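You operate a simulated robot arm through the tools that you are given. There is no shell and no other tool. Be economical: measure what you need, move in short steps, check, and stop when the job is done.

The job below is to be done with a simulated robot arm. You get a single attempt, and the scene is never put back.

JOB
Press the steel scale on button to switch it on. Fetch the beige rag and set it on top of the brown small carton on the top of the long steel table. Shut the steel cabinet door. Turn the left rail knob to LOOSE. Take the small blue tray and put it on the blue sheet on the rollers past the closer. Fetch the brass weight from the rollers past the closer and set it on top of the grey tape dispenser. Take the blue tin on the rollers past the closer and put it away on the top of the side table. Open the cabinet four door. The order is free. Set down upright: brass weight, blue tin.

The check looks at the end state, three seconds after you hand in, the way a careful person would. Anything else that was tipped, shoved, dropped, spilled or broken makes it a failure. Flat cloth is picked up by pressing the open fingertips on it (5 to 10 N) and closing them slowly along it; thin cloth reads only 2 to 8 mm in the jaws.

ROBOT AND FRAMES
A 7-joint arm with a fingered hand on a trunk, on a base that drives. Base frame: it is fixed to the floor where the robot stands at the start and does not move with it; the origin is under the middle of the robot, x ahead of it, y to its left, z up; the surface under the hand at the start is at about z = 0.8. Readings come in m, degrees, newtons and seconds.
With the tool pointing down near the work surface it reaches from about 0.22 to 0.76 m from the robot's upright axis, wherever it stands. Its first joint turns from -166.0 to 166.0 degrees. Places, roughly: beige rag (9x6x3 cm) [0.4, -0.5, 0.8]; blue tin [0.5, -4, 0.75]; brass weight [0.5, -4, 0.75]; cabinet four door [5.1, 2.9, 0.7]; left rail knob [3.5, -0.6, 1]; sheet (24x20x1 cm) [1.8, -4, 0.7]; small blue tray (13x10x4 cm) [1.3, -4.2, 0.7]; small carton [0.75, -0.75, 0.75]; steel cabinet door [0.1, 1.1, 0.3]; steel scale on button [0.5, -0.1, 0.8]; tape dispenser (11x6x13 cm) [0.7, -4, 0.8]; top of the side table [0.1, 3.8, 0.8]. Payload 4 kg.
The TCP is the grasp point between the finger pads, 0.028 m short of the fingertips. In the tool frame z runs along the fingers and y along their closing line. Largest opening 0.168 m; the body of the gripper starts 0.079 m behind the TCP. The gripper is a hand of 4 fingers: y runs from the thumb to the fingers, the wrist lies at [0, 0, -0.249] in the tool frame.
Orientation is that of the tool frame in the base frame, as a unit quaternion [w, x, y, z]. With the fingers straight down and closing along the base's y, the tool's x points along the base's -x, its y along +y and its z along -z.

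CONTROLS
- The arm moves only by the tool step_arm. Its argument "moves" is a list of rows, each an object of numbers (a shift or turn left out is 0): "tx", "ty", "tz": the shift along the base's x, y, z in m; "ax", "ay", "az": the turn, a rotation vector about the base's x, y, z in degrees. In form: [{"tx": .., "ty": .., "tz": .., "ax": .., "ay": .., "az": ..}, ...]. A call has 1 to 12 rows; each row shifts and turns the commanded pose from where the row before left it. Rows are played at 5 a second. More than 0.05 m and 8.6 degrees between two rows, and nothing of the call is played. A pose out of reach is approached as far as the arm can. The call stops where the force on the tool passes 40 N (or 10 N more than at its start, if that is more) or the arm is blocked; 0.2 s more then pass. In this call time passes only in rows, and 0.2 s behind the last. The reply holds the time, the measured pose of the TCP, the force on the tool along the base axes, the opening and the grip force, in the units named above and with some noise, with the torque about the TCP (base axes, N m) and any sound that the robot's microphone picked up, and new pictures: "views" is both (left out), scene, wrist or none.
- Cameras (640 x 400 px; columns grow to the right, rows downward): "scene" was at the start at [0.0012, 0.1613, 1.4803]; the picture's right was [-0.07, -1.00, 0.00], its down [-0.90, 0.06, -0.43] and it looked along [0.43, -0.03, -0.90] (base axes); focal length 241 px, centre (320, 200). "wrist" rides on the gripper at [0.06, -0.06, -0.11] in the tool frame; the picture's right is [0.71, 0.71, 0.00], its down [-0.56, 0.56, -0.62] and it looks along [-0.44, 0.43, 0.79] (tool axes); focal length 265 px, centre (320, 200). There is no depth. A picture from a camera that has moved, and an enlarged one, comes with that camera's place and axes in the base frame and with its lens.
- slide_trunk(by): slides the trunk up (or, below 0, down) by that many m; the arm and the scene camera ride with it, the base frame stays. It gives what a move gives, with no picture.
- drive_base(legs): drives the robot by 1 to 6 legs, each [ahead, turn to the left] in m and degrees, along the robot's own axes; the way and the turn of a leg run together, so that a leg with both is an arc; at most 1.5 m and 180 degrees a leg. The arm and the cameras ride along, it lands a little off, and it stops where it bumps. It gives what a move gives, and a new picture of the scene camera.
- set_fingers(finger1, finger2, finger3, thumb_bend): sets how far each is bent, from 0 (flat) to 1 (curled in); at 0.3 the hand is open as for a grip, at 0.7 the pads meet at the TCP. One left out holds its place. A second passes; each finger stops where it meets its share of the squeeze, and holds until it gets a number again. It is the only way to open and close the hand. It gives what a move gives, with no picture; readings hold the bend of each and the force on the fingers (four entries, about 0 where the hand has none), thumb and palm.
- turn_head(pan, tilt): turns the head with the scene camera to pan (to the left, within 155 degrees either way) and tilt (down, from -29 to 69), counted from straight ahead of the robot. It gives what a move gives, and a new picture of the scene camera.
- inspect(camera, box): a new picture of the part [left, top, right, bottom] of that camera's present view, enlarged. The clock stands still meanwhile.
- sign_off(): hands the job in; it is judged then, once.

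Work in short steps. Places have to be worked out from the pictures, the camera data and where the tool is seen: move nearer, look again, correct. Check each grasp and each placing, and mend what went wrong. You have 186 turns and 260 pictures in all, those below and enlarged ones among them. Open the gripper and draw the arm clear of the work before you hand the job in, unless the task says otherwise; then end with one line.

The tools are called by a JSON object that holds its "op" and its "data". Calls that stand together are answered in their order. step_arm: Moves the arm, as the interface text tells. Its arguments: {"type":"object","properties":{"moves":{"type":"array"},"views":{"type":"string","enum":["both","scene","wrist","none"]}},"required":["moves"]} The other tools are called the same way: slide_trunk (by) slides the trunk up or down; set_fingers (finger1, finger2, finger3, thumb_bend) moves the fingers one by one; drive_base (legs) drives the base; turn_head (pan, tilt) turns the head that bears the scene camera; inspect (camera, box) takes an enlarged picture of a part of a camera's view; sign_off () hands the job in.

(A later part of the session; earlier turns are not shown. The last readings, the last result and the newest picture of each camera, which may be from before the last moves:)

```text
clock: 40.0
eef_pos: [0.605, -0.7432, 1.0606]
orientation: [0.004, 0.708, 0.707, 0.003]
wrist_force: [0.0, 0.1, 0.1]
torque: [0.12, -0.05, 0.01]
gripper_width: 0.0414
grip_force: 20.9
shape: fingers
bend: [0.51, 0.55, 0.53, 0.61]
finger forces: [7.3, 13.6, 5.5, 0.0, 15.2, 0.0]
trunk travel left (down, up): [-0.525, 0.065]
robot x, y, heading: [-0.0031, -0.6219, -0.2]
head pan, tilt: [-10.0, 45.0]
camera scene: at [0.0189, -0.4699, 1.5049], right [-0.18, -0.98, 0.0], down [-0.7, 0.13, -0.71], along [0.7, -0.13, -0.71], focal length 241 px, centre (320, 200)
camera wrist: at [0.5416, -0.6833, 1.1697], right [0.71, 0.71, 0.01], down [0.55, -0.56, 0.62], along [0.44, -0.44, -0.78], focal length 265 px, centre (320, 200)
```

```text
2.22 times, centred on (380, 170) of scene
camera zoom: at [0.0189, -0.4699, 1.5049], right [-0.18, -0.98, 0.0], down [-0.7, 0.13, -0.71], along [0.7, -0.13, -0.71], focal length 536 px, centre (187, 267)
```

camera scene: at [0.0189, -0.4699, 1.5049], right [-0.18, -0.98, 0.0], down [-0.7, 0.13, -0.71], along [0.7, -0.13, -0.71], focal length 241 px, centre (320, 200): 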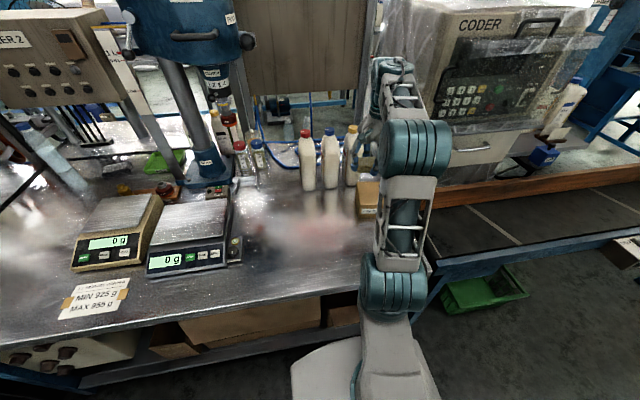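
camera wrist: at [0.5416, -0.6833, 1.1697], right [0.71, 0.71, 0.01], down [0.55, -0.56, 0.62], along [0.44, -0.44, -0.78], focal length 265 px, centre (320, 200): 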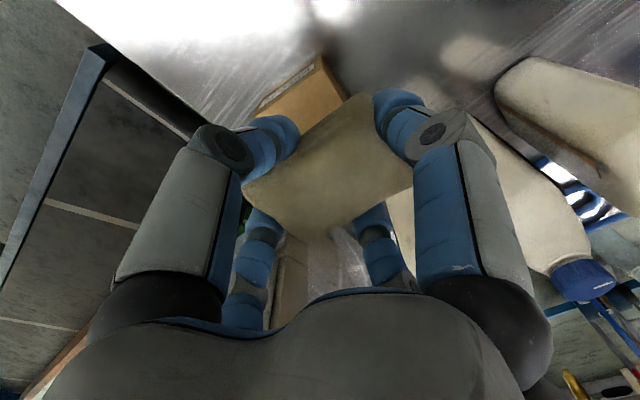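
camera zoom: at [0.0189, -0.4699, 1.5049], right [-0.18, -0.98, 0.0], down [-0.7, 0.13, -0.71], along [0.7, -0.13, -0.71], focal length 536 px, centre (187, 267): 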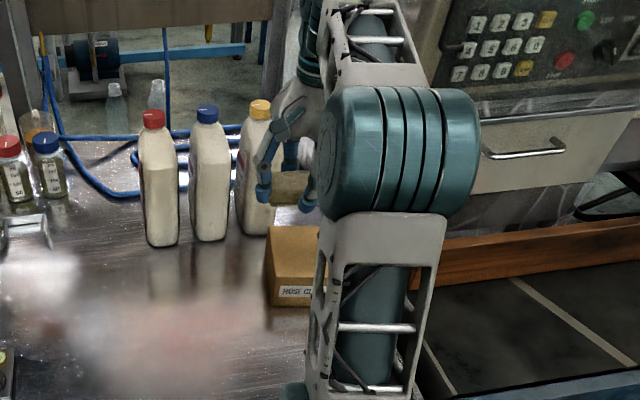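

Carton top centre ≈ (0.65, -0.778, 0.87). I move above it and lower toward it.

{"op": "step_arm", "data": {"moves": [{"tx": 0.022, "ty": -0.018}, {"tx": 0.022, "ty": -0.018}, {"tz": -0.04}, {"tz": -0.04}, {"tz": -0.03}]}}

{"op": "inspect", "data": {"camera": "scene", "box": [290, 80, 470, 260]}}

```text
clock: 41.1
eef_pos: [0.648, -0.7786, 0.9499]
orientation: [0.005, 0.708, 0.706, 0.002]
wrist_force: [0.4, -0.4, 0.1]
torque: [0.11, -0.01, 0.01]
gripper_width: 0.0411
grip_force: 20.5
shape: fingers
bend: [0.51, 0.55, 0.53, 0.61]
finger forces: [7.3, 13.8, 5.6, 0.1, 14.9, 0.0]
trunk travel left (down, up): [-0.525, 0.065]
robot x, y, heading: [-0.0003, -0.6202, -0.6]
head pan, tilt: [-10.0, 45.0]
camera scene: at [0.0188, -0.4693, 1.5049], right [-0.18, -0.98, 0.0], down [-0.7, 0.13, -0.71], along [0.7, -0.13, -0.71], focal length 241 px, centre (320, 200)
camera wrist: at [0.5863, -0.7184, 1.0594], right [0.71, 0.71, 0.01], down [0.55, -0.56, 0.62], along [0.44, -0.44, -0.78], focal length 265 px, centre (320, 200)
```

scene: 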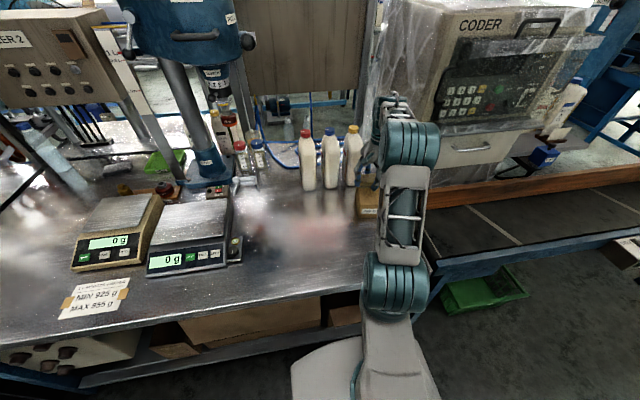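
wrist: 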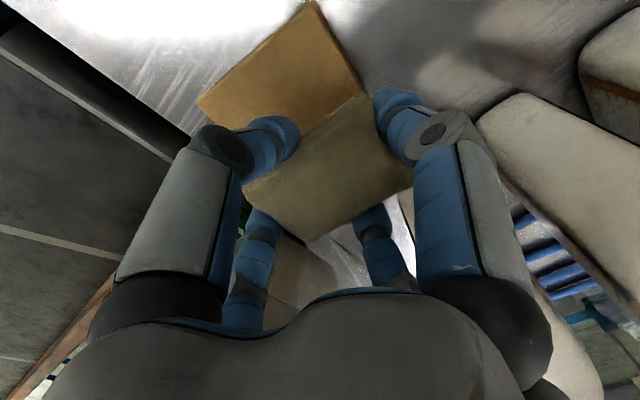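

```text
2.22 times, centred on (380, 170) of scene
camera zoom: at [0.0188, -0.4693, 1.5049], right [-0.18, -0.98, 0.0], down [-0.7, 0.13, -0.71], along [0.7, -0.13, -0.71], focal length 536 px, centre (187, 267)
```

zoom: 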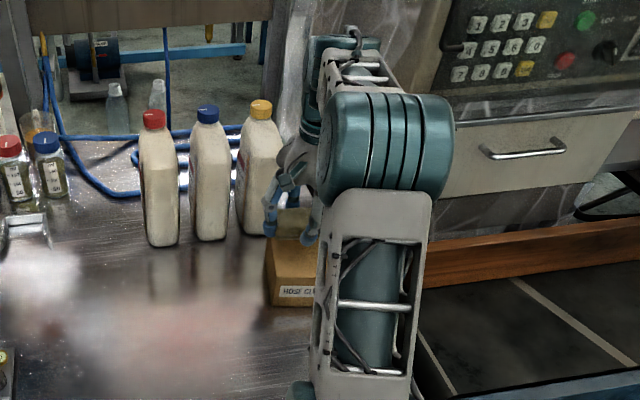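

Carton top spans x≈0.58–0.69, y≈-0.72 to -0.82; centre (0.635, -0.78). I shift 1 cm back and lower gently.

{"op": "step_arm", "data": {"moves": [{"tx": -0.012, "ty": -0.004}, {"tz": -0.02}, {"tz": -0.008}, {"tz": -0.005}, {"tz": -0.005}], "views": "wrist"}}

```text
clock: 42.4
eef_pos: [0.635, -0.78, 0.9134]
orientation: [0.005, 0.708, 0.706, 0.003]
wrist_force: [0.3, 0.0, 8.3]
torque: [0.07, -0.29, 0.02]
gripper_width: 0.0412
grip_force: 21.2
shape: fingers
bend: [0.51, 0.54, 0.53, 0.61]
finger forces: [7.4, 13.7, 5.5, 0.1, 15.4, 0.0]
trunk travel left (down, up): [-0.525, 0.065]
robot x, y, heading: [-0.0046, -0.6166, -0.3]
head pan, tilt: [-10.0, 45.0]
camera wrist: at [0.5728, -0.7214, 1.0223], right [0.71, 0.71, 0.01], down [0.55, -0.56, 0.62], along [0.44, -0.44, -0.78], focal length 265 px, centre (320, 200)
```

wrist: 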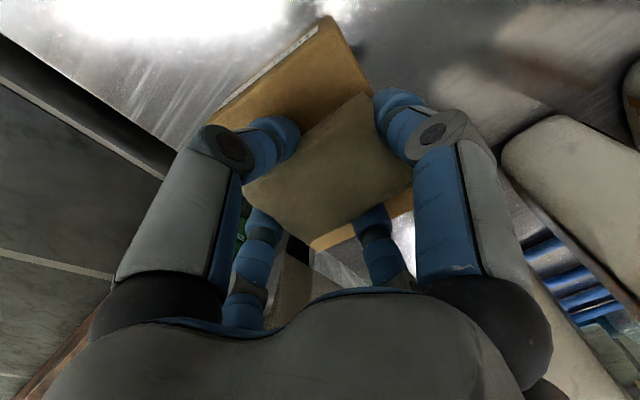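

Contact at 8 N with the rag on the carton. I release.

{"op": "set_fingers", "data": {"finger1": 0.4, "finger2": 0.43, "finger3": 0.42, "thumb_bend": 0.45}}

{"op": "step_arm", "data": {"moves": [{"tz": 0.02}, {"tz": 0.04}, {"tz": 0.045}, {"tz": 0.045}]}}

```text
clock: 43.4
eef_pos: [0.6354, -0.7804, 0.9121]
orientation: [0.005, 0.708, 0.706, 0.003]
wrist_force: [0.0, -0.8, -0.5]
torque: [0.01, 0.01, 0.03]
gripper_width: 0.0802
grip_force: 0.2
shape: fingers
bend: [0.4, 0.43, 0.42, 0.45]
finger forces: [0.0, 0.0, 0.0, 0.1, 0.0, 0.0]
trunk travel left (down, up): [-0.525, 0.065]
robot x, y, heading: [0.0001, -0.6205, -0.1]
head pan, tilt: [-10.0, 45.0]
```

```text
clock: 44.4
eef_pos: [0.635, -0.7836, 1.0628]
orientation: [0.004, 0.707, 0.707, 0.002]
wrist_force: [-1.0, 0.4, -0.2]
torque: [0.03, -0.02, 0.0]
gripper_width: 0.0801
grip_force: 0.1
shape: fingers
bend: [0.4, 0.43, 0.42, 0.45]
finger forces: [0.0, 0.0, 0.0, 0.0, 0.0, 0.1]
trunk travel left (down, up): [-0.525, 0.065]
robot x, y, heading: [0.0001, -0.6224, -0.4]
head pan, tilt: [-10.0, 45.0]
camera scene: at [0.0184, -0.4696, 1.5049], right [-0.18, -0.98, 0.0], down [-0.7, 0.13, -0.71], along [0.7, -0.13, -0.71], focal length 241 px, centre (320, 200)
camera wrist: at [0.5731, -0.723, 1.1722], right [0.71, 0.71, 0.01], down [0.55, -0.56, 0.62], along [0.44, -0.44, -0.78], focal length 265 px, centre (320, 200)
```

scene: 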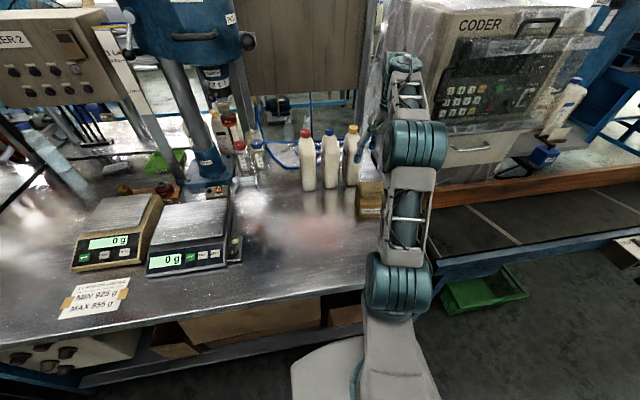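
wrist: 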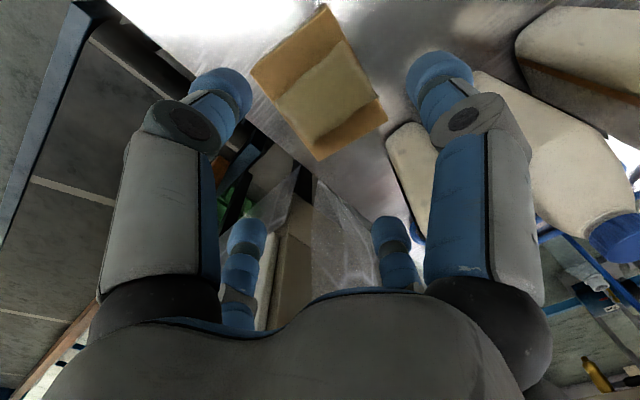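

Rag lies on the carton. I retract the arm to a compact carry pose.

{"op": "step_arm", "data": {"moves": [{"tx": -0.045, "tz": 0.01}, {"tx": -0.045, "tz": 0.01, "ty": 0.01}, {"tx": -0.045, "tz": 0.01, "ty": 0.01}, {"tx": -0.045, "tz": 0.01, "ty": 0.01}, {"tx": -0.045, "ty": 0.01}, {"tx": -0.045, "ty": 0.01}], "views": "scene"}}

{"op": "drive_base", "data": {"legs": [[-0.35, 0], [0, -90]]}}

{"op": "turn_head", "data": {"pan": 25, "tilt": 20}}

```text
clock: 45.8
eef_pos: [0.3644, -0.7319, 1.104]
orientation: [0.005, 0.707, 0.707, 0.003]
wrist_force: [-0.8, 0.2, 0.0]
torque: [0.01, 0.01, -0.01]
gripper_width: 0.08
grip_force: 0.1
shape: fingers
bend: [0.4, 0.43, 0.42, 0.45]
finger forces: [0.1, 0.1, 0.0, 0.0, 0.1, 0.0]
trunk travel left (down, up): [-0.525, 0.065]
robot x, y, heading: [-0.0018, -0.6207, -0.4]
head pan, tilt: [-10.0, 45.0]
camera scene: at [0.0181, -0.469, 1.5049], right [-0.18, -0.98, 0.0], down [-0.7, 0.13, -0.71], along [0.7, -0.13, -0.71], focal length 241 px, centre (320, 200)
```

scene: 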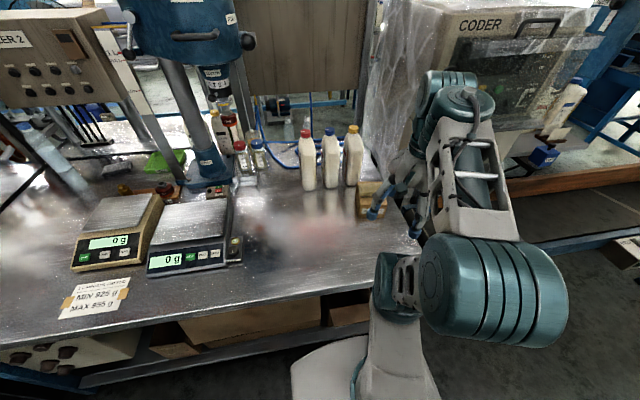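

```text
clock: 51.9
eef_pos: [-0.4678, -0.9851, 1.1015]
orientation: [0.006, 1.0, -0.003, 0.0]
wrist_force: [0.4, -0.5, -0.2]
torque: [-0.04, -0.01, 0.03]
gripper_width: 0.08
grip_force: 0.1
shape: fingers
bend: [0.4, 0.43, 0.42, 0.45]
finger forces: [0.0, 0.0, 0.0, 0.1, 0.0, 0.0]
trunk travel left (down, up): [-0.525, 0.065]
robot x, y, heading: [-0.3557, -0.619, -90.6]
head pan, tilt: [-10.0, 45.0]
camera scene: at [-0.2036, -0.6374, 1.5049], right [-0.98, 0.18, 0.0], down [0.13, 0.69, -0.71], along [-0.13, -0.69, -0.71], focal length 241 px, centre (320, 200)
```

scene: 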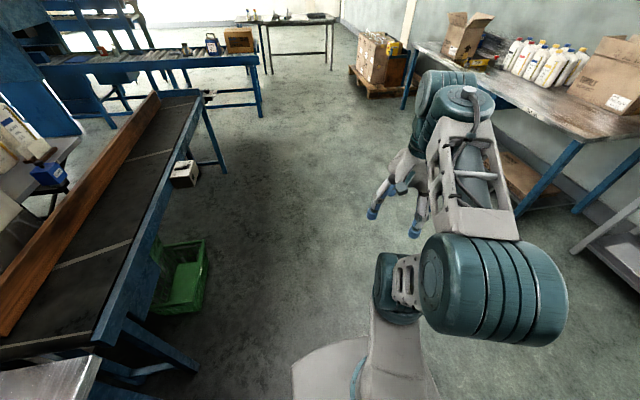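

```text
clock: 52.9
eef_pos: [-0.4659, -0.9849, 1.1027]
orientation: [0.005, 1.0, -0.004, -0.001]
wrist_force: [0.0, -1.0, 0.2]
torque: [0.01, 0.0, 0.05]
gripper_width: 0.0801
grip_force: 0.1
shape: fingers
bend: [0.4, 0.43, 0.42, 0.45]
finger forces: [0.0, 0.1, 0.0, 0.1, 0.1, 0.0]
trunk travel left (down, up): [-0.525, 0.065]
robot x, y, heading: [-0.3491, -0.6201, -90.7]
head pan, tilt: [25.0, 20.0]
camera scene: at [-0.1501, -0.6423, 1.5435], right [-0.91, -0.41, 0.0], down [-0.14, 0.31, -0.94], along [0.39, -0.86, -0.34], focal length 241 px, centre (320, 200)
```

scene: 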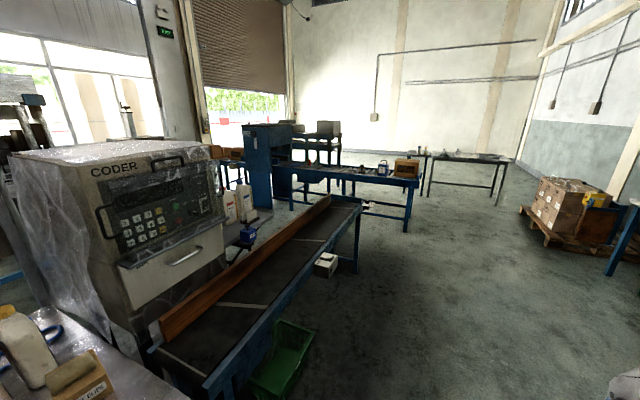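

Rag on carton confirmed. I zoom into the rollers.

{"op": "inspect", "data": {"camera": "scene", "box": [230, 110, 450, 240]}}

{"op": "drive_base", "data": {"legs": [[1.2, 0]]}}

```text
2.91 times, centred on (340, 175) of scene
camera zoom: at [-0.1501, -0.6423, 1.5435], right [-0.91, -0.41, 0.0], down [-0.14, 0.31, -0.94], along [0.39, -0.86, -0.34], focal length 702 px, centre (262, 273)
```

zoom: 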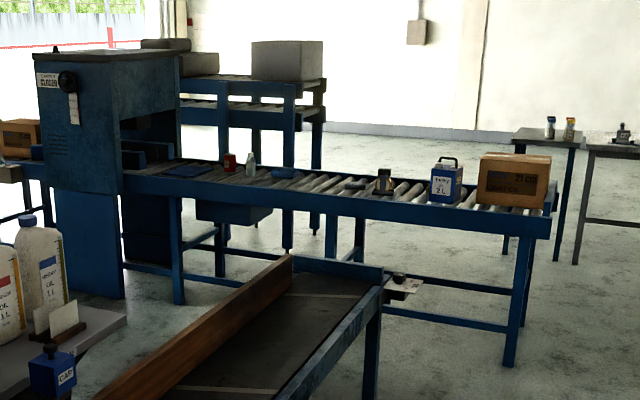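

```text
clock: 58.9
eef_pos: [-0.4761, -2.1839, 1.1035]
orientation: [0.005, 1.0, -0.001, -0.001]
wrist_force: [0.4, -0.8, 1.4]
torque: [0.01, -0.01, 0.0]
gripper_width: 0.08
grip_force: 0.0
shape: fingers
bend: [0.4, 0.43, 0.42, 0.45]
finger forces: [0.0, 0.0, 0.0, 0.0, 0.0, 0.0]
trunk travel left (down, up): [-0.525, 0.065]
robot x, y, heading: [-0.3595, -1.8196, -90.6]
head pan, tilt: [25.0, 20.0]
camera scene: at [-0.1612, -1.841, 1.5435], right [-0.91, -0.42, 0.0], down [-0.14, 0.31, -0.94], along [0.39, -0.85, -0.34], focal length 241 px, centre (320, 200)
```

scene: 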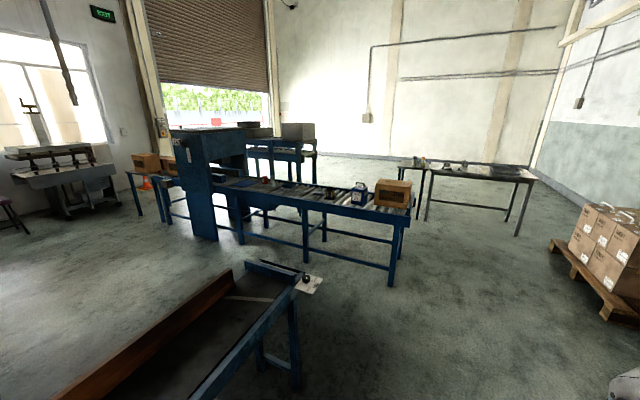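

Rollers run along x at y≈-3.65 and beyond; belt ends at y≈-2.8. I drive to y≈-3.2 and look again before entering the gap.

{"op": "drive_base", "data": {"legs": [[0.7, 0]]}}

{"op": "turn_head", "data": {"pan": 60, "tilt": 35}}

```text
clock: 62.8
eef_pos: [-0.4824, -2.8848, 1.1029]
orientation: [0.006, 1.0, -0.002, -0.001]
wrist_force: [-0.8, -0.6, 0.3]
torque: [0.0, 0.03, -0.02]
gripper_width: 0.0802
grip_force: 0.1
shape: fingers
bend: [0.4, 0.43, 0.42, 0.45]
finger forces: [0.0, 0.0, 0.0, 0.0, 0.1, 0.0]
trunk travel left (down, up): [-0.525, 0.065]
robot x, y, heading: [-0.3675, -2.517, -90.3]
head pan, tilt: [25.0, 20.0]
camera scene: at [-0.1664, -2.5405, 1.5435], right [-0.91, -0.42, 0.0], down [-0.14, 0.31, -0.94], along [0.39, -0.85, -0.34], focal length 241 px, centre (320, 200)
```

scene: 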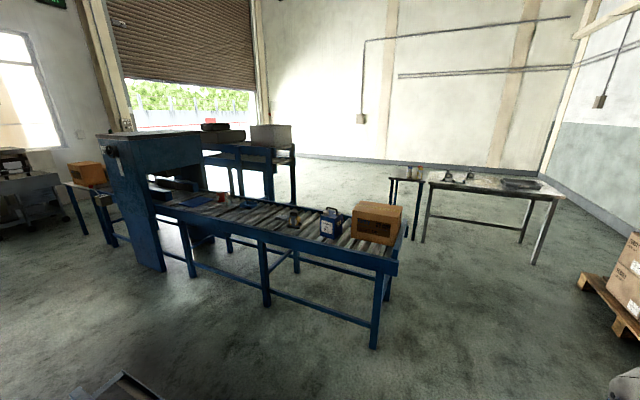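

```text
clock: 63.8
eef_pos: [-0.4813, -2.8835, 1.1034]
orientation: [0.005, 1.0, -0.002, -0.001]
wrist_force: [0.0, 0.0, 0.3]
torque: [0.0, 0.0, 0.01]
gripper_width: 0.0803
grip_force: 0.1
shape: fingers
bend: [0.4, 0.43, 0.42, 0.45]
finger forces: [0.1, 0.0, 0.1, 0.0, 0.1, 0.1]
trunk travel left (down, up): [-0.525, 0.065]
robot x, y, heading: [-0.3685, -2.5148, -90.4]
head pan, tilt: [60.0, 35.0]
camera scene: at [-0.1292, -2.5003, 1.5197], right [-0.51, -0.86, 0.0], down [-0.49, 0.29, -0.82], along [0.71, -0.42, -0.57], focal length 241 px, centre (320, 200)
```

scene: 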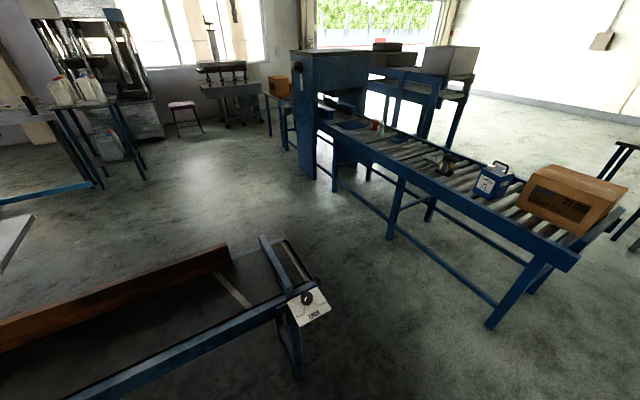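

Gap is 1 m wide (y -2.78 to -3.78). I drive into it and face the rollers.

{"op": "drive_base", "data": {"legs": [[0.76, 0], [0, 90], [0.9, 0], [0, -90]]}}

{"op": "turn_head", "data": {"pan": 0, "tilt": 45}}

```text
clock: 80.0
eef_pos: [0.4208, -3.6391, 1.1037]
orientation: [0.005, 1.0, 0.009, -0.001]
wrist_force: [-0.2, -0.3, 0.8]
torque: [-0.03, 0.03, 0.01]
gripper_width: 0.0799
grip_force: 0.1
shape: fingers
bend: [0.4, 0.43, 0.42, 0.45]
finger forces: [0.0, 0.0, 0.0, 0.0, 0.0, 0.1]
trunk travel left (down, up): [-0.525, 0.065]
robot x, y, heading: [0.5229, -3.2706, -89.1]
head pan, tilt: [60.0, 35.0]
camera scene: at [0.7645, -3.2472, 1.5197], right [-0.49, -0.87, 0.0], down [-0.5, 0.28, -0.82], along [0.72, -0.4, -0.57], focal length 241 px, centre (320, 200)
```

scene: 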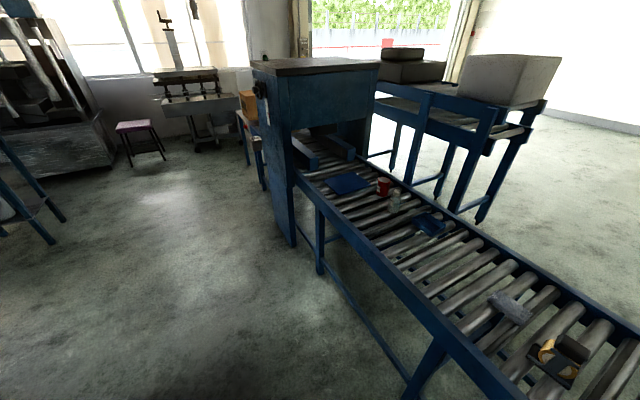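

```text
clock: 81.3
eef_pos: [0.4207, -3.6388, 1.1034]
orientation: [0.006, 1.0, 0.009, -0.001]
wrist_force: [-0.1, -0.5, -0.6]
torque: [0.0, 0.04, -0.05]
gripper_width: 0.0801
grip_force: 0.0
shape: fingers
bend: [0.4, 0.43, 0.42, 0.45]
finger forces: [0.0, 0.1, 0.1, 0.0, 0.0, 0.1]
trunk travel left (down, up): [-0.525, 0.065]
robot x, y, heading: [0.5274, -3.2695, -89.1]
head pan, tilt: [0.0, 45.0]
camera scene: at [0.689, -3.2856, 1.5049], right [-1.0, -0.02, 0.0], down [-0.01, 0.71, -0.71], along [0.01, -0.71, -0.71], focal length 241 px, centre (320, 200)
```

scene: 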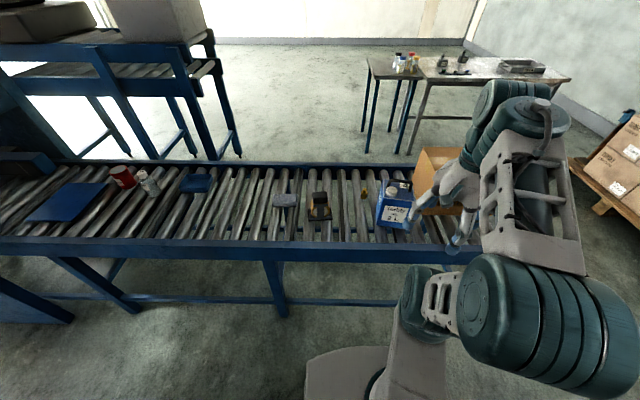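

Now everything is visible. I zoom in on the rollers.

{"op": "inspect", "data": {"camera": "scene", "box": [250, 140, 430, 260]}}

{"op": "inspect", "data": {"camera": "scene", "box": [20, 130, 220, 260]}}

```text
3.33 times, centred on (340, 200) of scene
camera zoom: at [0.689, -3.2856, 1.5049], right [-1.0, -0.02, 0.0], down [-0.01, 0.71, -0.71], along [0.01, -0.71, -0.71], focal length 804 px, centre (253, 200)
```

zoom: 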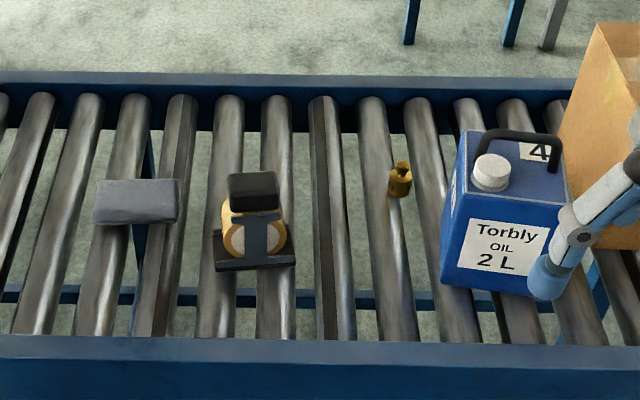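

```text
3.08 times, centred on (120, 195) of scene
camera zoom: at [0.689, -3.2856, 1.5049], right [-1.0, -0.02, 0.0], down [-0.01, 0.71, -0.71], along [0.01, -0.71, -0.71], focal length 742 px, centre (935, 215)
```

zoom: 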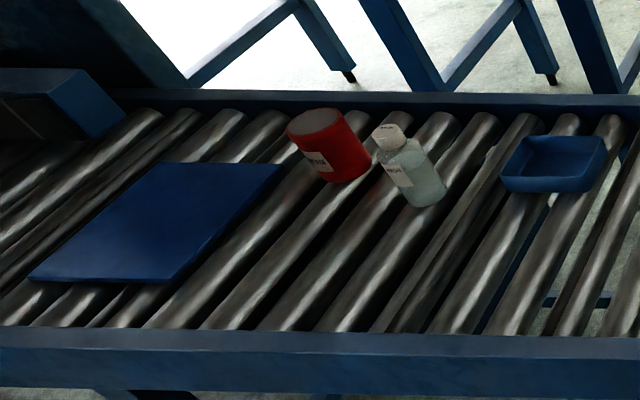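

Tin (x≈0.37) is close to the brass weight, so I'll take the tin first (by its handle), deliver it, and return later for weight and tray. I advance a little and bring the hand above the tin.

{"op": "drive_base", "data": {"legs": [[0.12, 0]]}}

{"op": "set_fingers", "data": {"finger1": 0.3, "finger2": 0.3, "finger3": 0.3, "thumb_bend": 0.3}}

{"op": "step_arm", "data": {"moves": [{"tx": -0.02, "tz": 0.03}, {"ty": -0.02, "tz": 0.03}]}}

{"op": "inspect", "data": {"camera": "scene", "box": [340, 140, 520, 280]}}

```text
clock: 82.5
eef_pos: [0.4218, -3.7592, 1.1033]
orientation: [0.004, 1.0, 0.01, -0.001]
wrist_force: [-0.6, 0.0, 0.1]
torque: [0.05, -0.02, 0.0]
gripper_width: 0.0802
grip_force: 0.0
shape: fingers
bend: [0.4, 0.43, 0.42, 0.45]
finger forces: [0.0, 0.0, 0.0, 0.1, 0.0, 0.0]
trunk travel left (down, up): [-0.525, 0.065]
robot x, y, heading: [0.525, -3.3911, -89.3]
head pan, tilt: [0.0, 45.0]
camera scene: at [0.6907, -3.4065, 1.5048], right [-1.0, -0.01, 0.0], down [-0.01, 0.71, -0.71], along [0.01, -0.71, -0.71], focal length 241 px, centre (320, 200)
```

scene: 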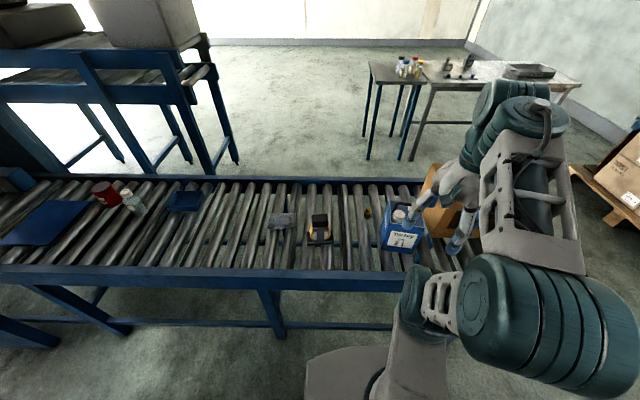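

```text
clock: 83.5
eef_pos: [0.4226, -3.7586, 1.1029]
orientation: [0.004, 1.0, 0.009, -0.001]
wrist_force: [0.2, 0.8, 0.4]
torque: [0.0, -0.01, 0.01]
gripper_width: 0.1167
grip_force: 0.1
shape: fingers
bend: [0.3, 0.3, 0.3, 0.3]
finger forces: [0.1, 0.1, 0.0, 0.0, 0.0, 0.0]
trunk travel left (down, up): [-0.525, 0.065]
robot x, y, heading: [0.5242, -3.3871, -89.1]
head pan, tilt: [0.0, 45.0]
```

```text
clock: 84.1
eef_pos: [0.4024, -3.7792, 1.1642]
orientation: [0.005, 1.0, 0.01, -0.001]
wrist_force: [-0.5, -0.9, 0.5]
torque: [-0.01, -0.01, 0.0]
gripper_width: 0.1166
grip_force: 0.0
shape: fingers
bend: [0.3, 0.3, 0.3, 0.3]
finger forces: [0.0, 0.1, 0.1, 0.0, 0.1, 0.0]
trunk travel left (down, up): [-0.525, 0.065]
robot x, y, heading: [0.5308, -3.3856, -89.3]
head pan, tilt: [0.0, 45.0]
camera scene: at [0.6905, -3.4061, 1.5048], right [-1.0, -0.01, 0.0], down [-0.01, 0.71, -0.71], along [0.01, -0.71, -0.71], focal length 241 px, centre (320, 200)
camera wrist: at [0.4613, -3.7164, 1.2734], right [0.72, -0.69, 0.01], down [-0.55, -0.56, 0.62], along [-0.43, -0.45, -0.78], focal length 265 px, centre (320, 200)
```

scene: 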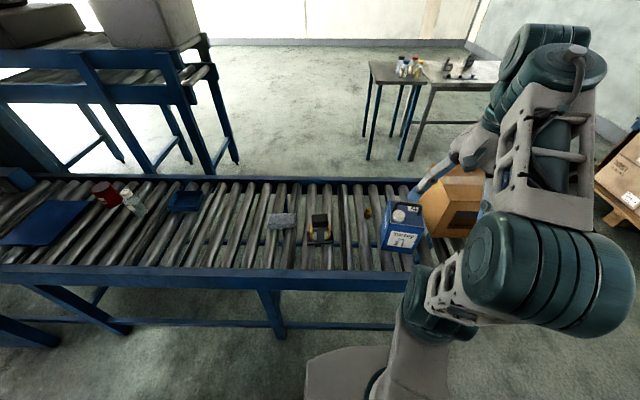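
wrist: 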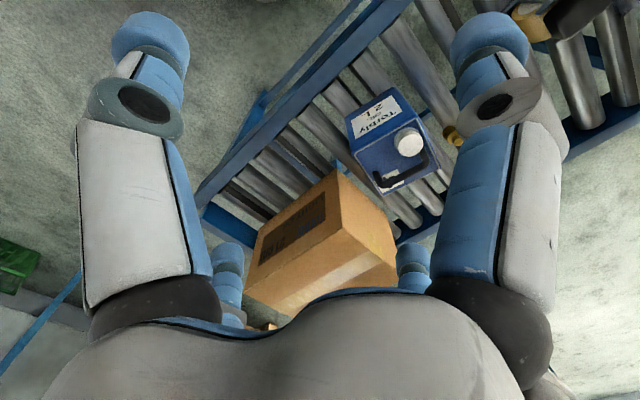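

```text
2.86 times, centred on (430, 210) of scene
camera zoom: at [0.6905, -3.4061, 1.5048], right [-1.0, -0.01, 0.0], down [-0.01, 0.71, -0.71], along [0.01, -0.71, -0.71], focal length 689 px, centre (6, 171)
```

zoom: 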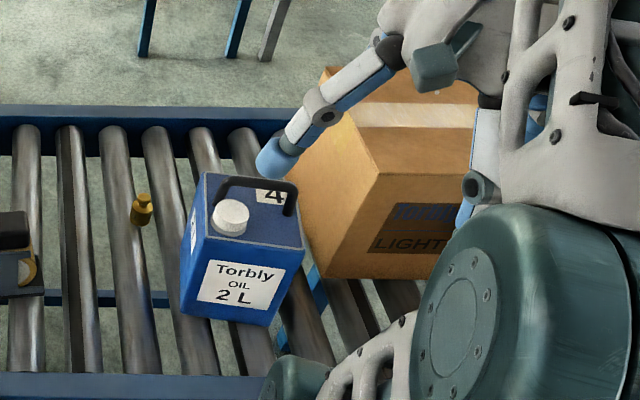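

Tin at about (0.41, -3.96), handle bar near z 0.93. I zoom the wrist view on the handle for precision.

{"op": "inspect", "data": {"camera": "wrist", "box": [330, 70, 480, 220]}}

```text
2.67 times, centred on (405, 145) of wrist
camera zoom: at [0.4613, -3.7164, 1.2734], right [0.72, -0.69, 0.01], down [-0.55, -0.56, 0.62], along [-0.43, -0.45, -0.78], focal length 708 px, centre (93, 347)
```

zoom: 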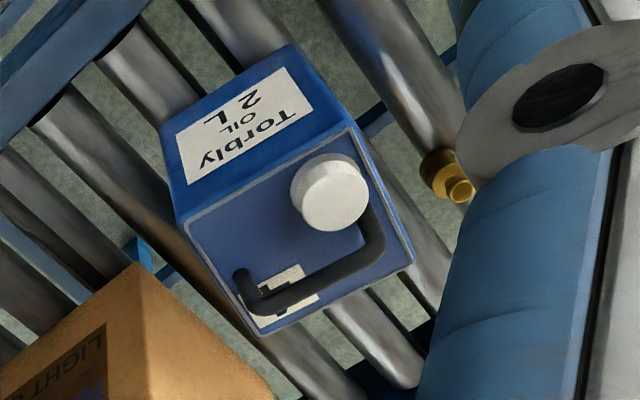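

Bar centre solved at (0.400, -3.976, 0.914), direction -9°. I align yaw and come to just above.

{"op": "step_arm", "data": {"moves": [{"ty": -0.045, "az": -4.5}, {"ty": -0.045, "az": -4.5}, {"ty": -0.045}, {"ty": -0.045}, {"ty": -0.017, "tz": -0.03}, {"tz": -0.045}, {"tz": -0.045}, {"tz": -0.045}]}}

{"op": "inspect", "data": {"camera": "scene", "box": [340, 140, 520, 280]}}

```text
clock: 85.9
eef_pos: [0.4026, -3.9755, 0.9972]
orientation: [0.006, 0.998, -0.07, -0.002]
wrist_force: [-0.1, 0.4, -0.2]
torque: [-0.02, 0.0, -0.02]
gripper_width: 0.1169
grip_force: 0.0
shape: fingers
bend: [0.3, 0.3, 0.3, 0.3]
finger forces: [0.0, 0.0, 0.0, 0.0, 0.0, 0.1]
trunk travel left (down, up): [-0.525, 0.065]
robot x, y, heading: [0.5284, -3.3855, -89.1]
head pan, tilt: [0.0, 45.0]
camera scene: at [0.6909, -3.4063, 1.5049], right [-1.0, -0.01, 0.0], down [-0.01, 0.71, -0.71], along [0.01, -0.71, -0.71], focal length 241 px, centre (320, 200)
camera wrist: at [0.4705, -3.9234, 1.1062], right [0.6, -0.8, 0.01], down [-0.63, -0.47, 0.62], along [-0.49, -0.38, -0.78], focal length 265 px, centre (320, 200)
```

scene: 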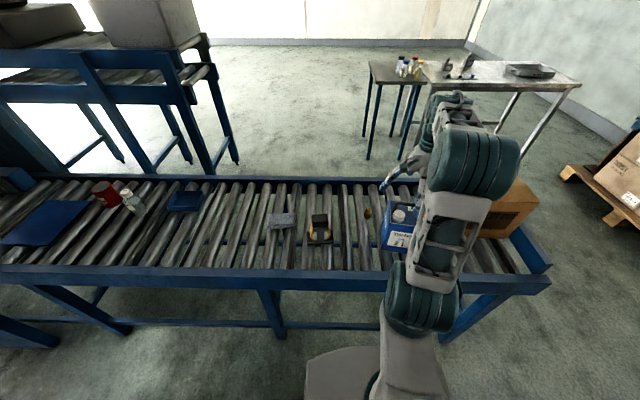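
wrist: 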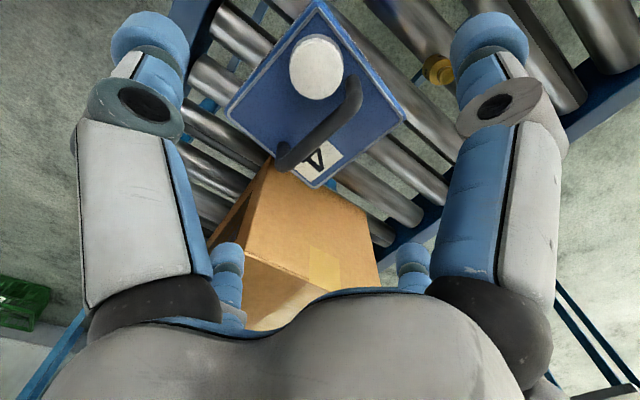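

```text
2.86 times, centred on (430, 210) of scene
camera zoom: at [0.6909, -3.4063, 1.5049], right [-1.0, -0.01, 0.0], down [-0.01, 0.71, -0.71], along [0.01, -0.71, -0.71], focal length 689 px, centre (6, 171)
```

zoom: 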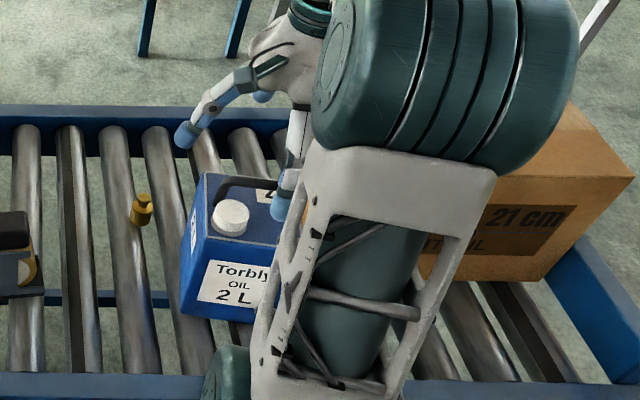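

Aligned well. I descend to z≈0.93, shifted 6 mm away from the cap.

{"op": "step_arm", "data": {"moves": [{"tz": -0.03, "tx": -0.005}, {"tz": -0.02}, {"tz": -0.01}, {"tz": -0.008}], "views": "wrist"}}

{"op": "set_fingers", "data": {"finger2": 0.6, "thumb_bend": 0.6}}

{"op": "step_arm", "data": {"moves": [{"tz": 0.0}], "views": "wrist"}}

```text
clock: 86.9
eef_pos: [0.3969, -3.9755, 0.9302]
orientation: [0.005, 0.998, -0.069, -0.001]
wrist_force: [-1.1, -0.9, 0.1]
torque: [0.01, 0.01, -0.02]
gripper_width: 0.117
grip_force: 0.0
shape: fingers
bend: [0.3, 0.3, 0.3, 0.3]
finger forces: [0.1, 0.1, 0.0, 0.0, 0.0, 0.0]
trunk travel left (down, up): [-0.525, 0.065]
robot x, y, heading: [0.5321, -3.3909, -89.2]
head pan, tilt: [0.0, 45.0]
camera wrist: at [0.4654, -3.924, 1.0391], right [0.6, -0.8, 0.01], down [-0.63, -0.47, 0.62], along [-0.49, -0.38, -0.78], focal length 265 px, centre (320, 200)
```

wrist: 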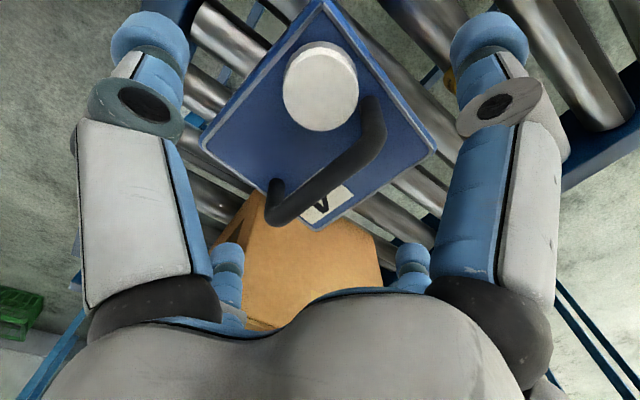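

```text
clock: 87.9
eef_pos: [0.3979, -3.9767, 0.9306]
orientation: [0.006, 0.998, -0.069, -0.001]
wrist_force: [1.0, -0.6, 0.0]
torque: [-0.03, -0.04, 0.02]
gripper_width: 0.0834
grip_force: 0.2
shape: fingers
bend: [0.3, 0.6, 0.3, 0.6]
finger forces: [0.0, 0.0, 0.1, 0.0, 0.1, 0.0]
trunk travel left (down, up): [-0.525, 0.065]
robot x, y, heading: [0.5253, -3.3871, -89.2]
head pan, tilt: [0.0, 45.0]
```

```text
clock: 88.3
eef_pos: [0.3977, -3.9752, 0.9297]
orientation: [0.006, 0.998, -0.069, -0.001]
wrist_force: [0.2, -0.1, 0.1]
torque: [0.03, 0.0, -0.01]
gripper_width: 0.0832
grip_force: 0.1
shape: fingers
bend: [0.3, 0.6, 0.3, 0.6]
finger forces: [0.0, 0.0, 0.0, 0.0, 0.1, 0.0]
trunk travel left (down, up): [-0.525, 0.065]
robot x, y, heading: [0.5272, -3.3888, -89.2]
head pan, tilt: [0.0, 45.0]
camera wrist: at [0.4655, -3.9239, 1.0394], right [0.6, -0.8, 0.01], down [-0.63, -0.47, 0.62], along [-0.49, -0.38, -0.78], focal length 265 px, centre (320, 200)
```

wrist: 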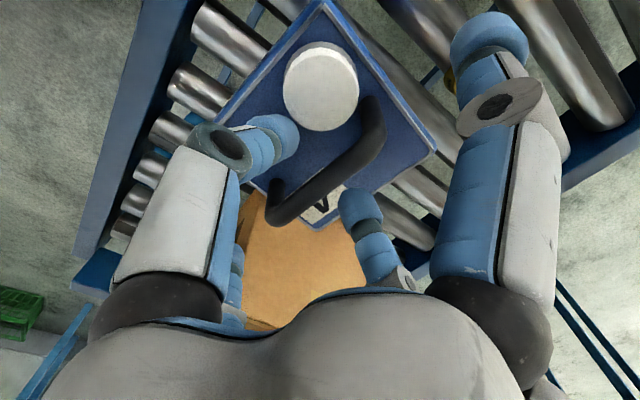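

Thumb and opposing finger straddle the bar. I close them.

{"op": "set_fingers", "data": {"finger2": 0.85, "thumb_bend": 0.85}}

{"op": "step_arm", "data": {"moves": [{"tz": 0.002}], "views": "wrist"}}

```text
clock: 89.3
eef_pos: [0.397, -3.9765, 0.9296]
orientation: [0.004, 0.998, -0.069, 0.0]
wrist_force: [0.8, 0.0, -0.3]
torque: [0.02, -0.03, 0.01]
gripper_width: 0.0782
grip_force: 14.8
shape: fingers
bend: [0.3, 0.73, 0.3, 0.75]
finger forces: [0.0, 10.0, 0.0, 0.1, 18.9, 0.1]
trunk travel left (down, up): [-0.525, 0.065]
robot x, y, heading: [0.5253, -3.3911, -89.0]
head pan, tilt: [0.0, 45.0]
```

```text
clock: 89.7
eef_pos: [0.3977, -3.9773, 0.9298]
orientation: [0.005, 0.998, -0.069, -0.001]
wrist_force: [0.4, 0.1, -19.6]
torque: [-0.03, -0.01, -0.01]
gripper_width: 0.0785
grip_force: 14.7
shape: fingers
bend: [0.3, 0.73, 0.3, 0.75]
finger forces: [0.1, 10.0, 0.1, 0.1, 19.0, 0.0]
trunk travel left (down, up): [-0.525, 0.065]
robot x, y, heading: [0.5235, -3.389, -89.0]
head pan, tilt: [0.0, 45.0]
camera wrist: at [0.4652, -3.925, 1.0403], right [0.6, -0.8, 0.0], down [-0.63, -0.47, 0.62], along [-0.49, -0.38, -0.78], focal length 265 px, centre (320, 200)
```

wrist: 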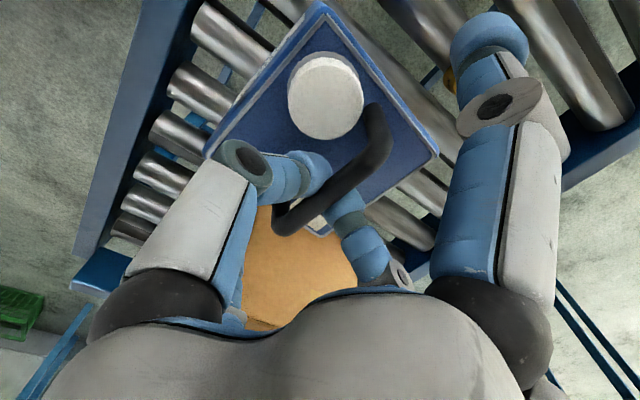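

The fingers hook under the bar. I lift slowly.

{"op": "step_arm", "data": {"moves": [{"tz": 0.01}, {"tz": 0.02}, {"tz": 0.03}, {"tz": 0.04}]}}

{"op": "inspect", "data": {"camera": "scene", "box": [340, 120, 520, 280]}}

```text
clock: 90.7
eef_pos: [0.3971, -3.9756, 1.0313]
orientation: [0.003, 0.998, -0.069, -0.001]
wrist_force: [0.6, 0.0, -20.4]
torque: [0.02, 0.0, -0.01]
gripper_width: 0.0784
grip_force: 14.6
shape: fingers
bend: [0.3, 0.73, 0.3, 0.75]
finger forces: [0.0, 10.1, 0.0, 0.0, 19.3, 0.0]
trunk travel left (down, up): [-0.525, 0.065]
robot x, y, heading: [0.5262, -3.3895, -89.2]
head pan, tilt: [0.0, 45.0]
camera scene: at [0.6904, -3.4074, 1.5048], right [-1.0, -0.01, 0.0], down [-0.01, 0.71, -0.71], along [0.01, -0.71, -0.71], focal length 241 px, centre (320, 200)
camera wrist: at [0.4648, -3.9247, 1.1406], right [0.6, -0.8, 0.0], down [-0.63, -0.47, 0.62], along [-0.49, -0.38, -0.78], focal length 265 px, centre (320, 200)
```

scene: 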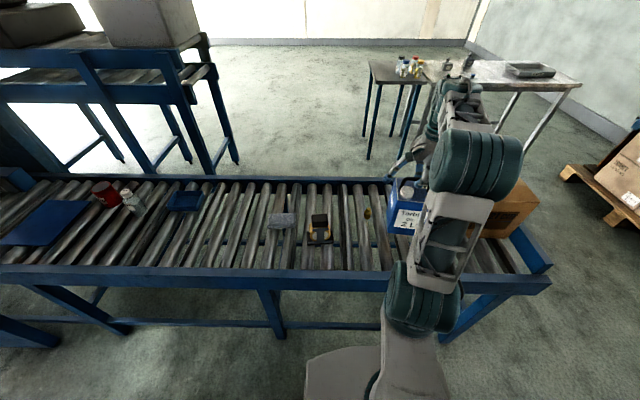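
wrist: 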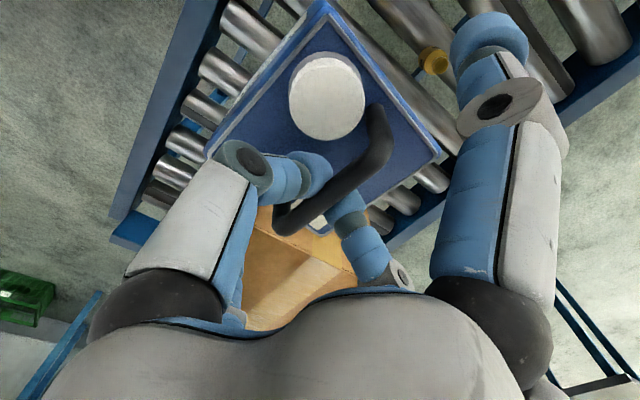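

```text
2.50 times, centred on (430, 200) of scene
camera zoom: at [0.6904, -3.4074, 1.5048], right [-1.0, -0.01, 0.0], down [-0.01, 0.71, -0.71], along [0.01, -0.71, -0.71], focal length 603 px, centre (45, 200)
```

zoom: 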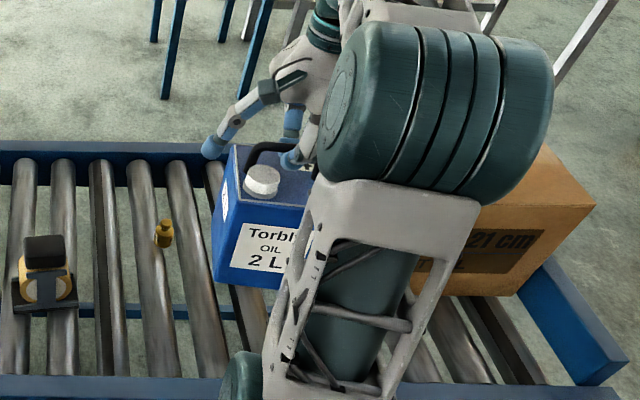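

Tin is up and level (2 kg). I retract it close to the robot for carrying.

{"op": "step_arm", "data": {"moves": [{"tz": 0.03}, {"tz": 0.03, "ty": 0.02, "tx": 0.01}, {"tz": 0.02, "ty": 0.035, "tx": 0.01}, {"ty": 0.04, "tx": 0.015}, {"ty": 0.04, "tx": 0.015}, {"ty": 0.04, "tx": 0.015}, {"ty": 0.02, "tx": 0.01}]}}

```text
clock: 92.3
eef_pos: [0.4722, -3.7801, 1.1119]
orientation: [0.004, 0.998, -0.069, -0.002]
wrist_force: [2.2, 2.5, -19.4]
torque: [0.09, -0.01, -0.02]
gripper_width: 0.0785
grip_force: 13.8
shape: fingers
bend: [0.3, 0.72, 0.3, 0.75]
finger forces: [0.0, 11.1, 0.1, 0.0, 17.1, 0.0]
trunk travel left (down, up): [-0.525, 0.065]
robot x, y, heading: [0.5256, -3.3924, -89.4]
head pan, tilt: [0.0, 45.0]
camera scene: at [0.691, -3.4063, 1.5048], right [-1.0, -0.02, 0.0], down [-0.01, 0.71, -0.71], along [0.01, -0.71, -0.71], focal length 241 px, centre (320, 200)
camera wrist: at [0.5403, -3.7292, 1.2209], right [0.6, -0.8, 0.0], down [-0.63, -0.47, 0.62], along [-0.49, -0.38, -0.78], focal length 265 px, centre (320, 200)
```

scene: 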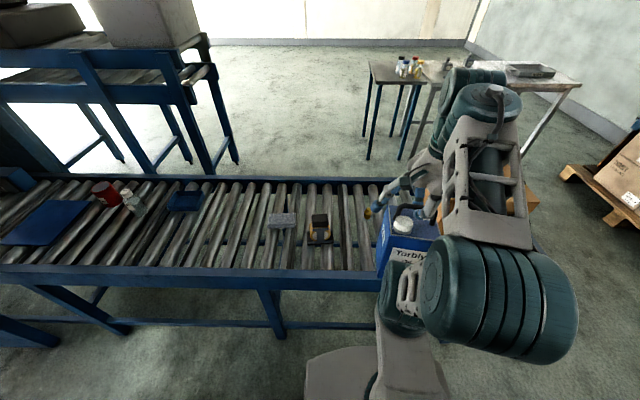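
wrist: 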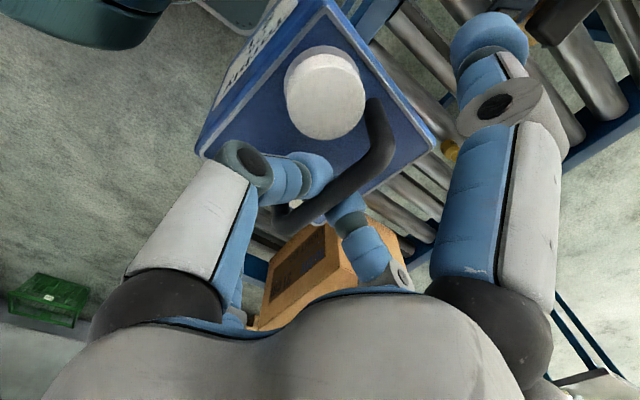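

I move the tin 5 cm outward for clearance from the arm, then drive out of the gap and north.

{"op": "step_arm", "data": {"moves": [{"ty": -0.025}, {"ty": -0.025}], "views": "none"}}

{"op": "drive_base", "data": {"legs": [[-0.12, 0], [0, -90], [1.1, 0], [0, -90]]}}

{"op": "turn_head", "data": {"pan": 0, "tilt": 25}}

```text
clock: 92.9
eef_pos: [0.4729, -3.8328, 1.1107]
orientation: [0.004, 0.998, -0.068, -0.001]
wrist_force: [0.6, -0.9, -19.1]
torque: [0.0, -0.05, -0.03]
gripper_width: 0.0784
grip_force: 14.0
shape: fingers
bend: [0.3, 0.73, 0.3, 0.75]
finger forces: [0.0, 9.6, 0.1, 0.0, 19.0, 0.0]
trunk travel left (down, up): [-0.525, 0.065]
robot x, y, heading: [0.5278, -3.3888, -89.0]
head pan, tilt: [0.0, 45.0]
```

```text
clock: 107.0
eef_pos: [-0.5209, -2.8397, 1.1114]
orientation: [0.001, 0.067, 0.998, 0.004]
wrist_force: [-1.5, 0.4, -19.4]
torque: [-0.11, 0.02, 0.01]
gripper_width: 0.0782
grip_force: 14.2
shape: fingers
bend: [0.3, 0.72, 0.3, 0.75]
finger forces: [0.0, 11.7, 0.0, 0.0, 16.2, 0.0]
trunk travel left (down, up): [-0.525, 0.065]
robot x, y, heading: [-0.5741, -3.285, 91.2]
head pan, tilt: [0.0, 45.0]
camera scene: at [-0.7368, -3.26, 1.5048], right [1.0, 0.02, 0.0], down [0.01, -0.71, -0.71], along [-0.01, 0.71, -0.71], focal length 241 px, centre (320, 200)
```

scene: 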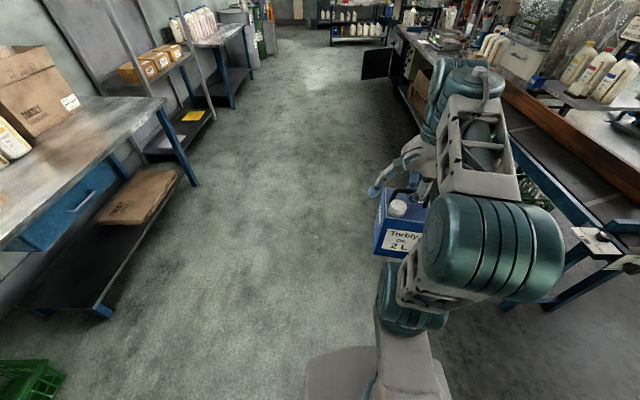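

```text
clock: 107.8
eef_pos: [-0.5217, -2.8399, 1.111]
orientation: [0.001, 0.067, 0.998, 0.004]
wrist_force: [0.2, -0.9, -19.8]
torque: [-0.07, -0.02, -0.02]
gripper_width: 0.0786
grip_force: 14.3
shape: fingers
bend: [0.3, 0.72, 0.3, 0.75]
finger forces: [0.0, 11.5, 0.0, 0.0, 16.8, 0.0]
trunk travel left (down, up): [-0.525, 0.065]
robot x, y, heading: [-0.5744, -3.2795, 90.9]
head pan, tilt: [0.0, 25.0]
camera scene: at [-0.737, -3.2491, 1.5353], right [1.0, 0.02, 0.0], down [0.01, -0.42, -0.91], along [-0.02, 0.91, -0.42], focal length 241 px, centre (320, 200)
```

scene: 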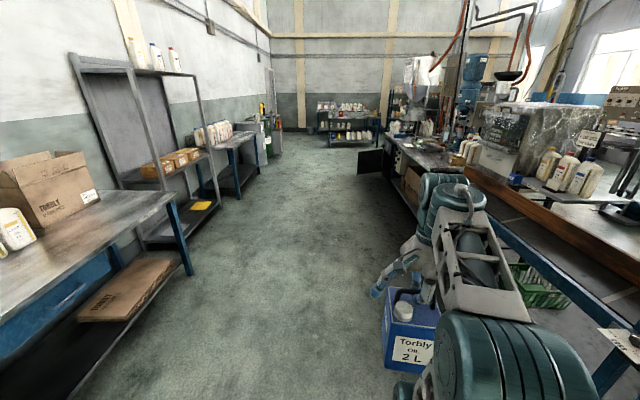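

Aisle is clear. I drive north toward the side table.

{"op": "drive_base", "data": {"legs": [[1.5, -1], [1.5, 0], [1.5, 0], [0.8, 0]]}}

{"op": "turn_head", "data": {"pan": -15, "tilt": 30}}

```text
clock: 133.2
eef_pos: [-0.5904, 2.4438, 1.1125]
orientation: [0.0, 0.069, 0.998, 0.004]
wrist_force: [-0.1, -1.5, -20.6]
torque: [-0.09, 0.07, 0.01]
gripper_width: 0.0784
grip_force: 14.9
shape: fingers
bend: [0.3, 0.72, 0.3, 0.75]
finger forces: [0.0, 12.1, 0.1, 0.0, 15.9, 0.0]
trunk travel left (down, up): [-0.525, 0.065]
robot x, y, heading: [-0.648, 2.0065, 91.0]
head pan, tilt: [0.0, 25.0]
camera scene: at [-0.8089, 2.0352, 1.5354], right [1.0, 0.01, 0.0], down [0.01, -0.42, -0.91], along [-0.01, 0.91, -0.42], focal length 241 px, centre (320, 200)
```

scene: 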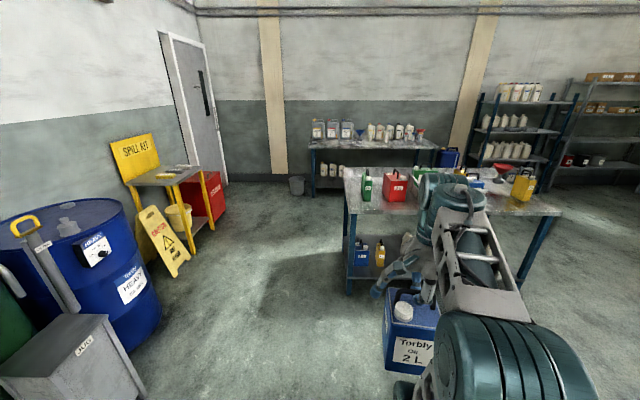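

```text
clock: 133.9
eef_pos: [-0.5912, 2.444, 1.1119]
orientation: [0.001, 0.069, 0.998, 0.004]
wrist_force: [-0.1, 0.4, -20.1]
torque: [-0.09, 0.02, -0.03]
gripper_width: 0.0785
grip_force: 13.9
shape: fingers
bend: [0.3, 0.72, 0.3, 0.76]
finger forces: [0.2, 11.6, 0.1, 0.1, 16.6, 0.1]
trunk travel left (down, up): [-0.525, 0.065]
robot x, y, heading: [-0.6473, 2.0027, 90.7]
head pan, tilt: [-15.0, 30.0]
camera scene: at [-0.7855, 2.0306, 1.5274], right [0.97, -0.24, 0.0], down [-0.12, -0.49, -0.87], along [0.21, 0.84, -0.5], focal length 241 px, centre (320, 200)
```

scene: 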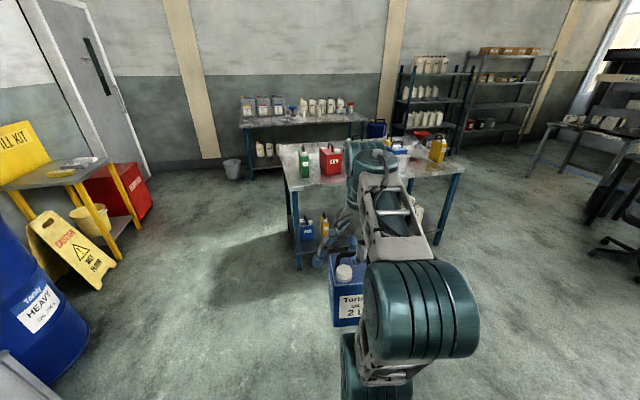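

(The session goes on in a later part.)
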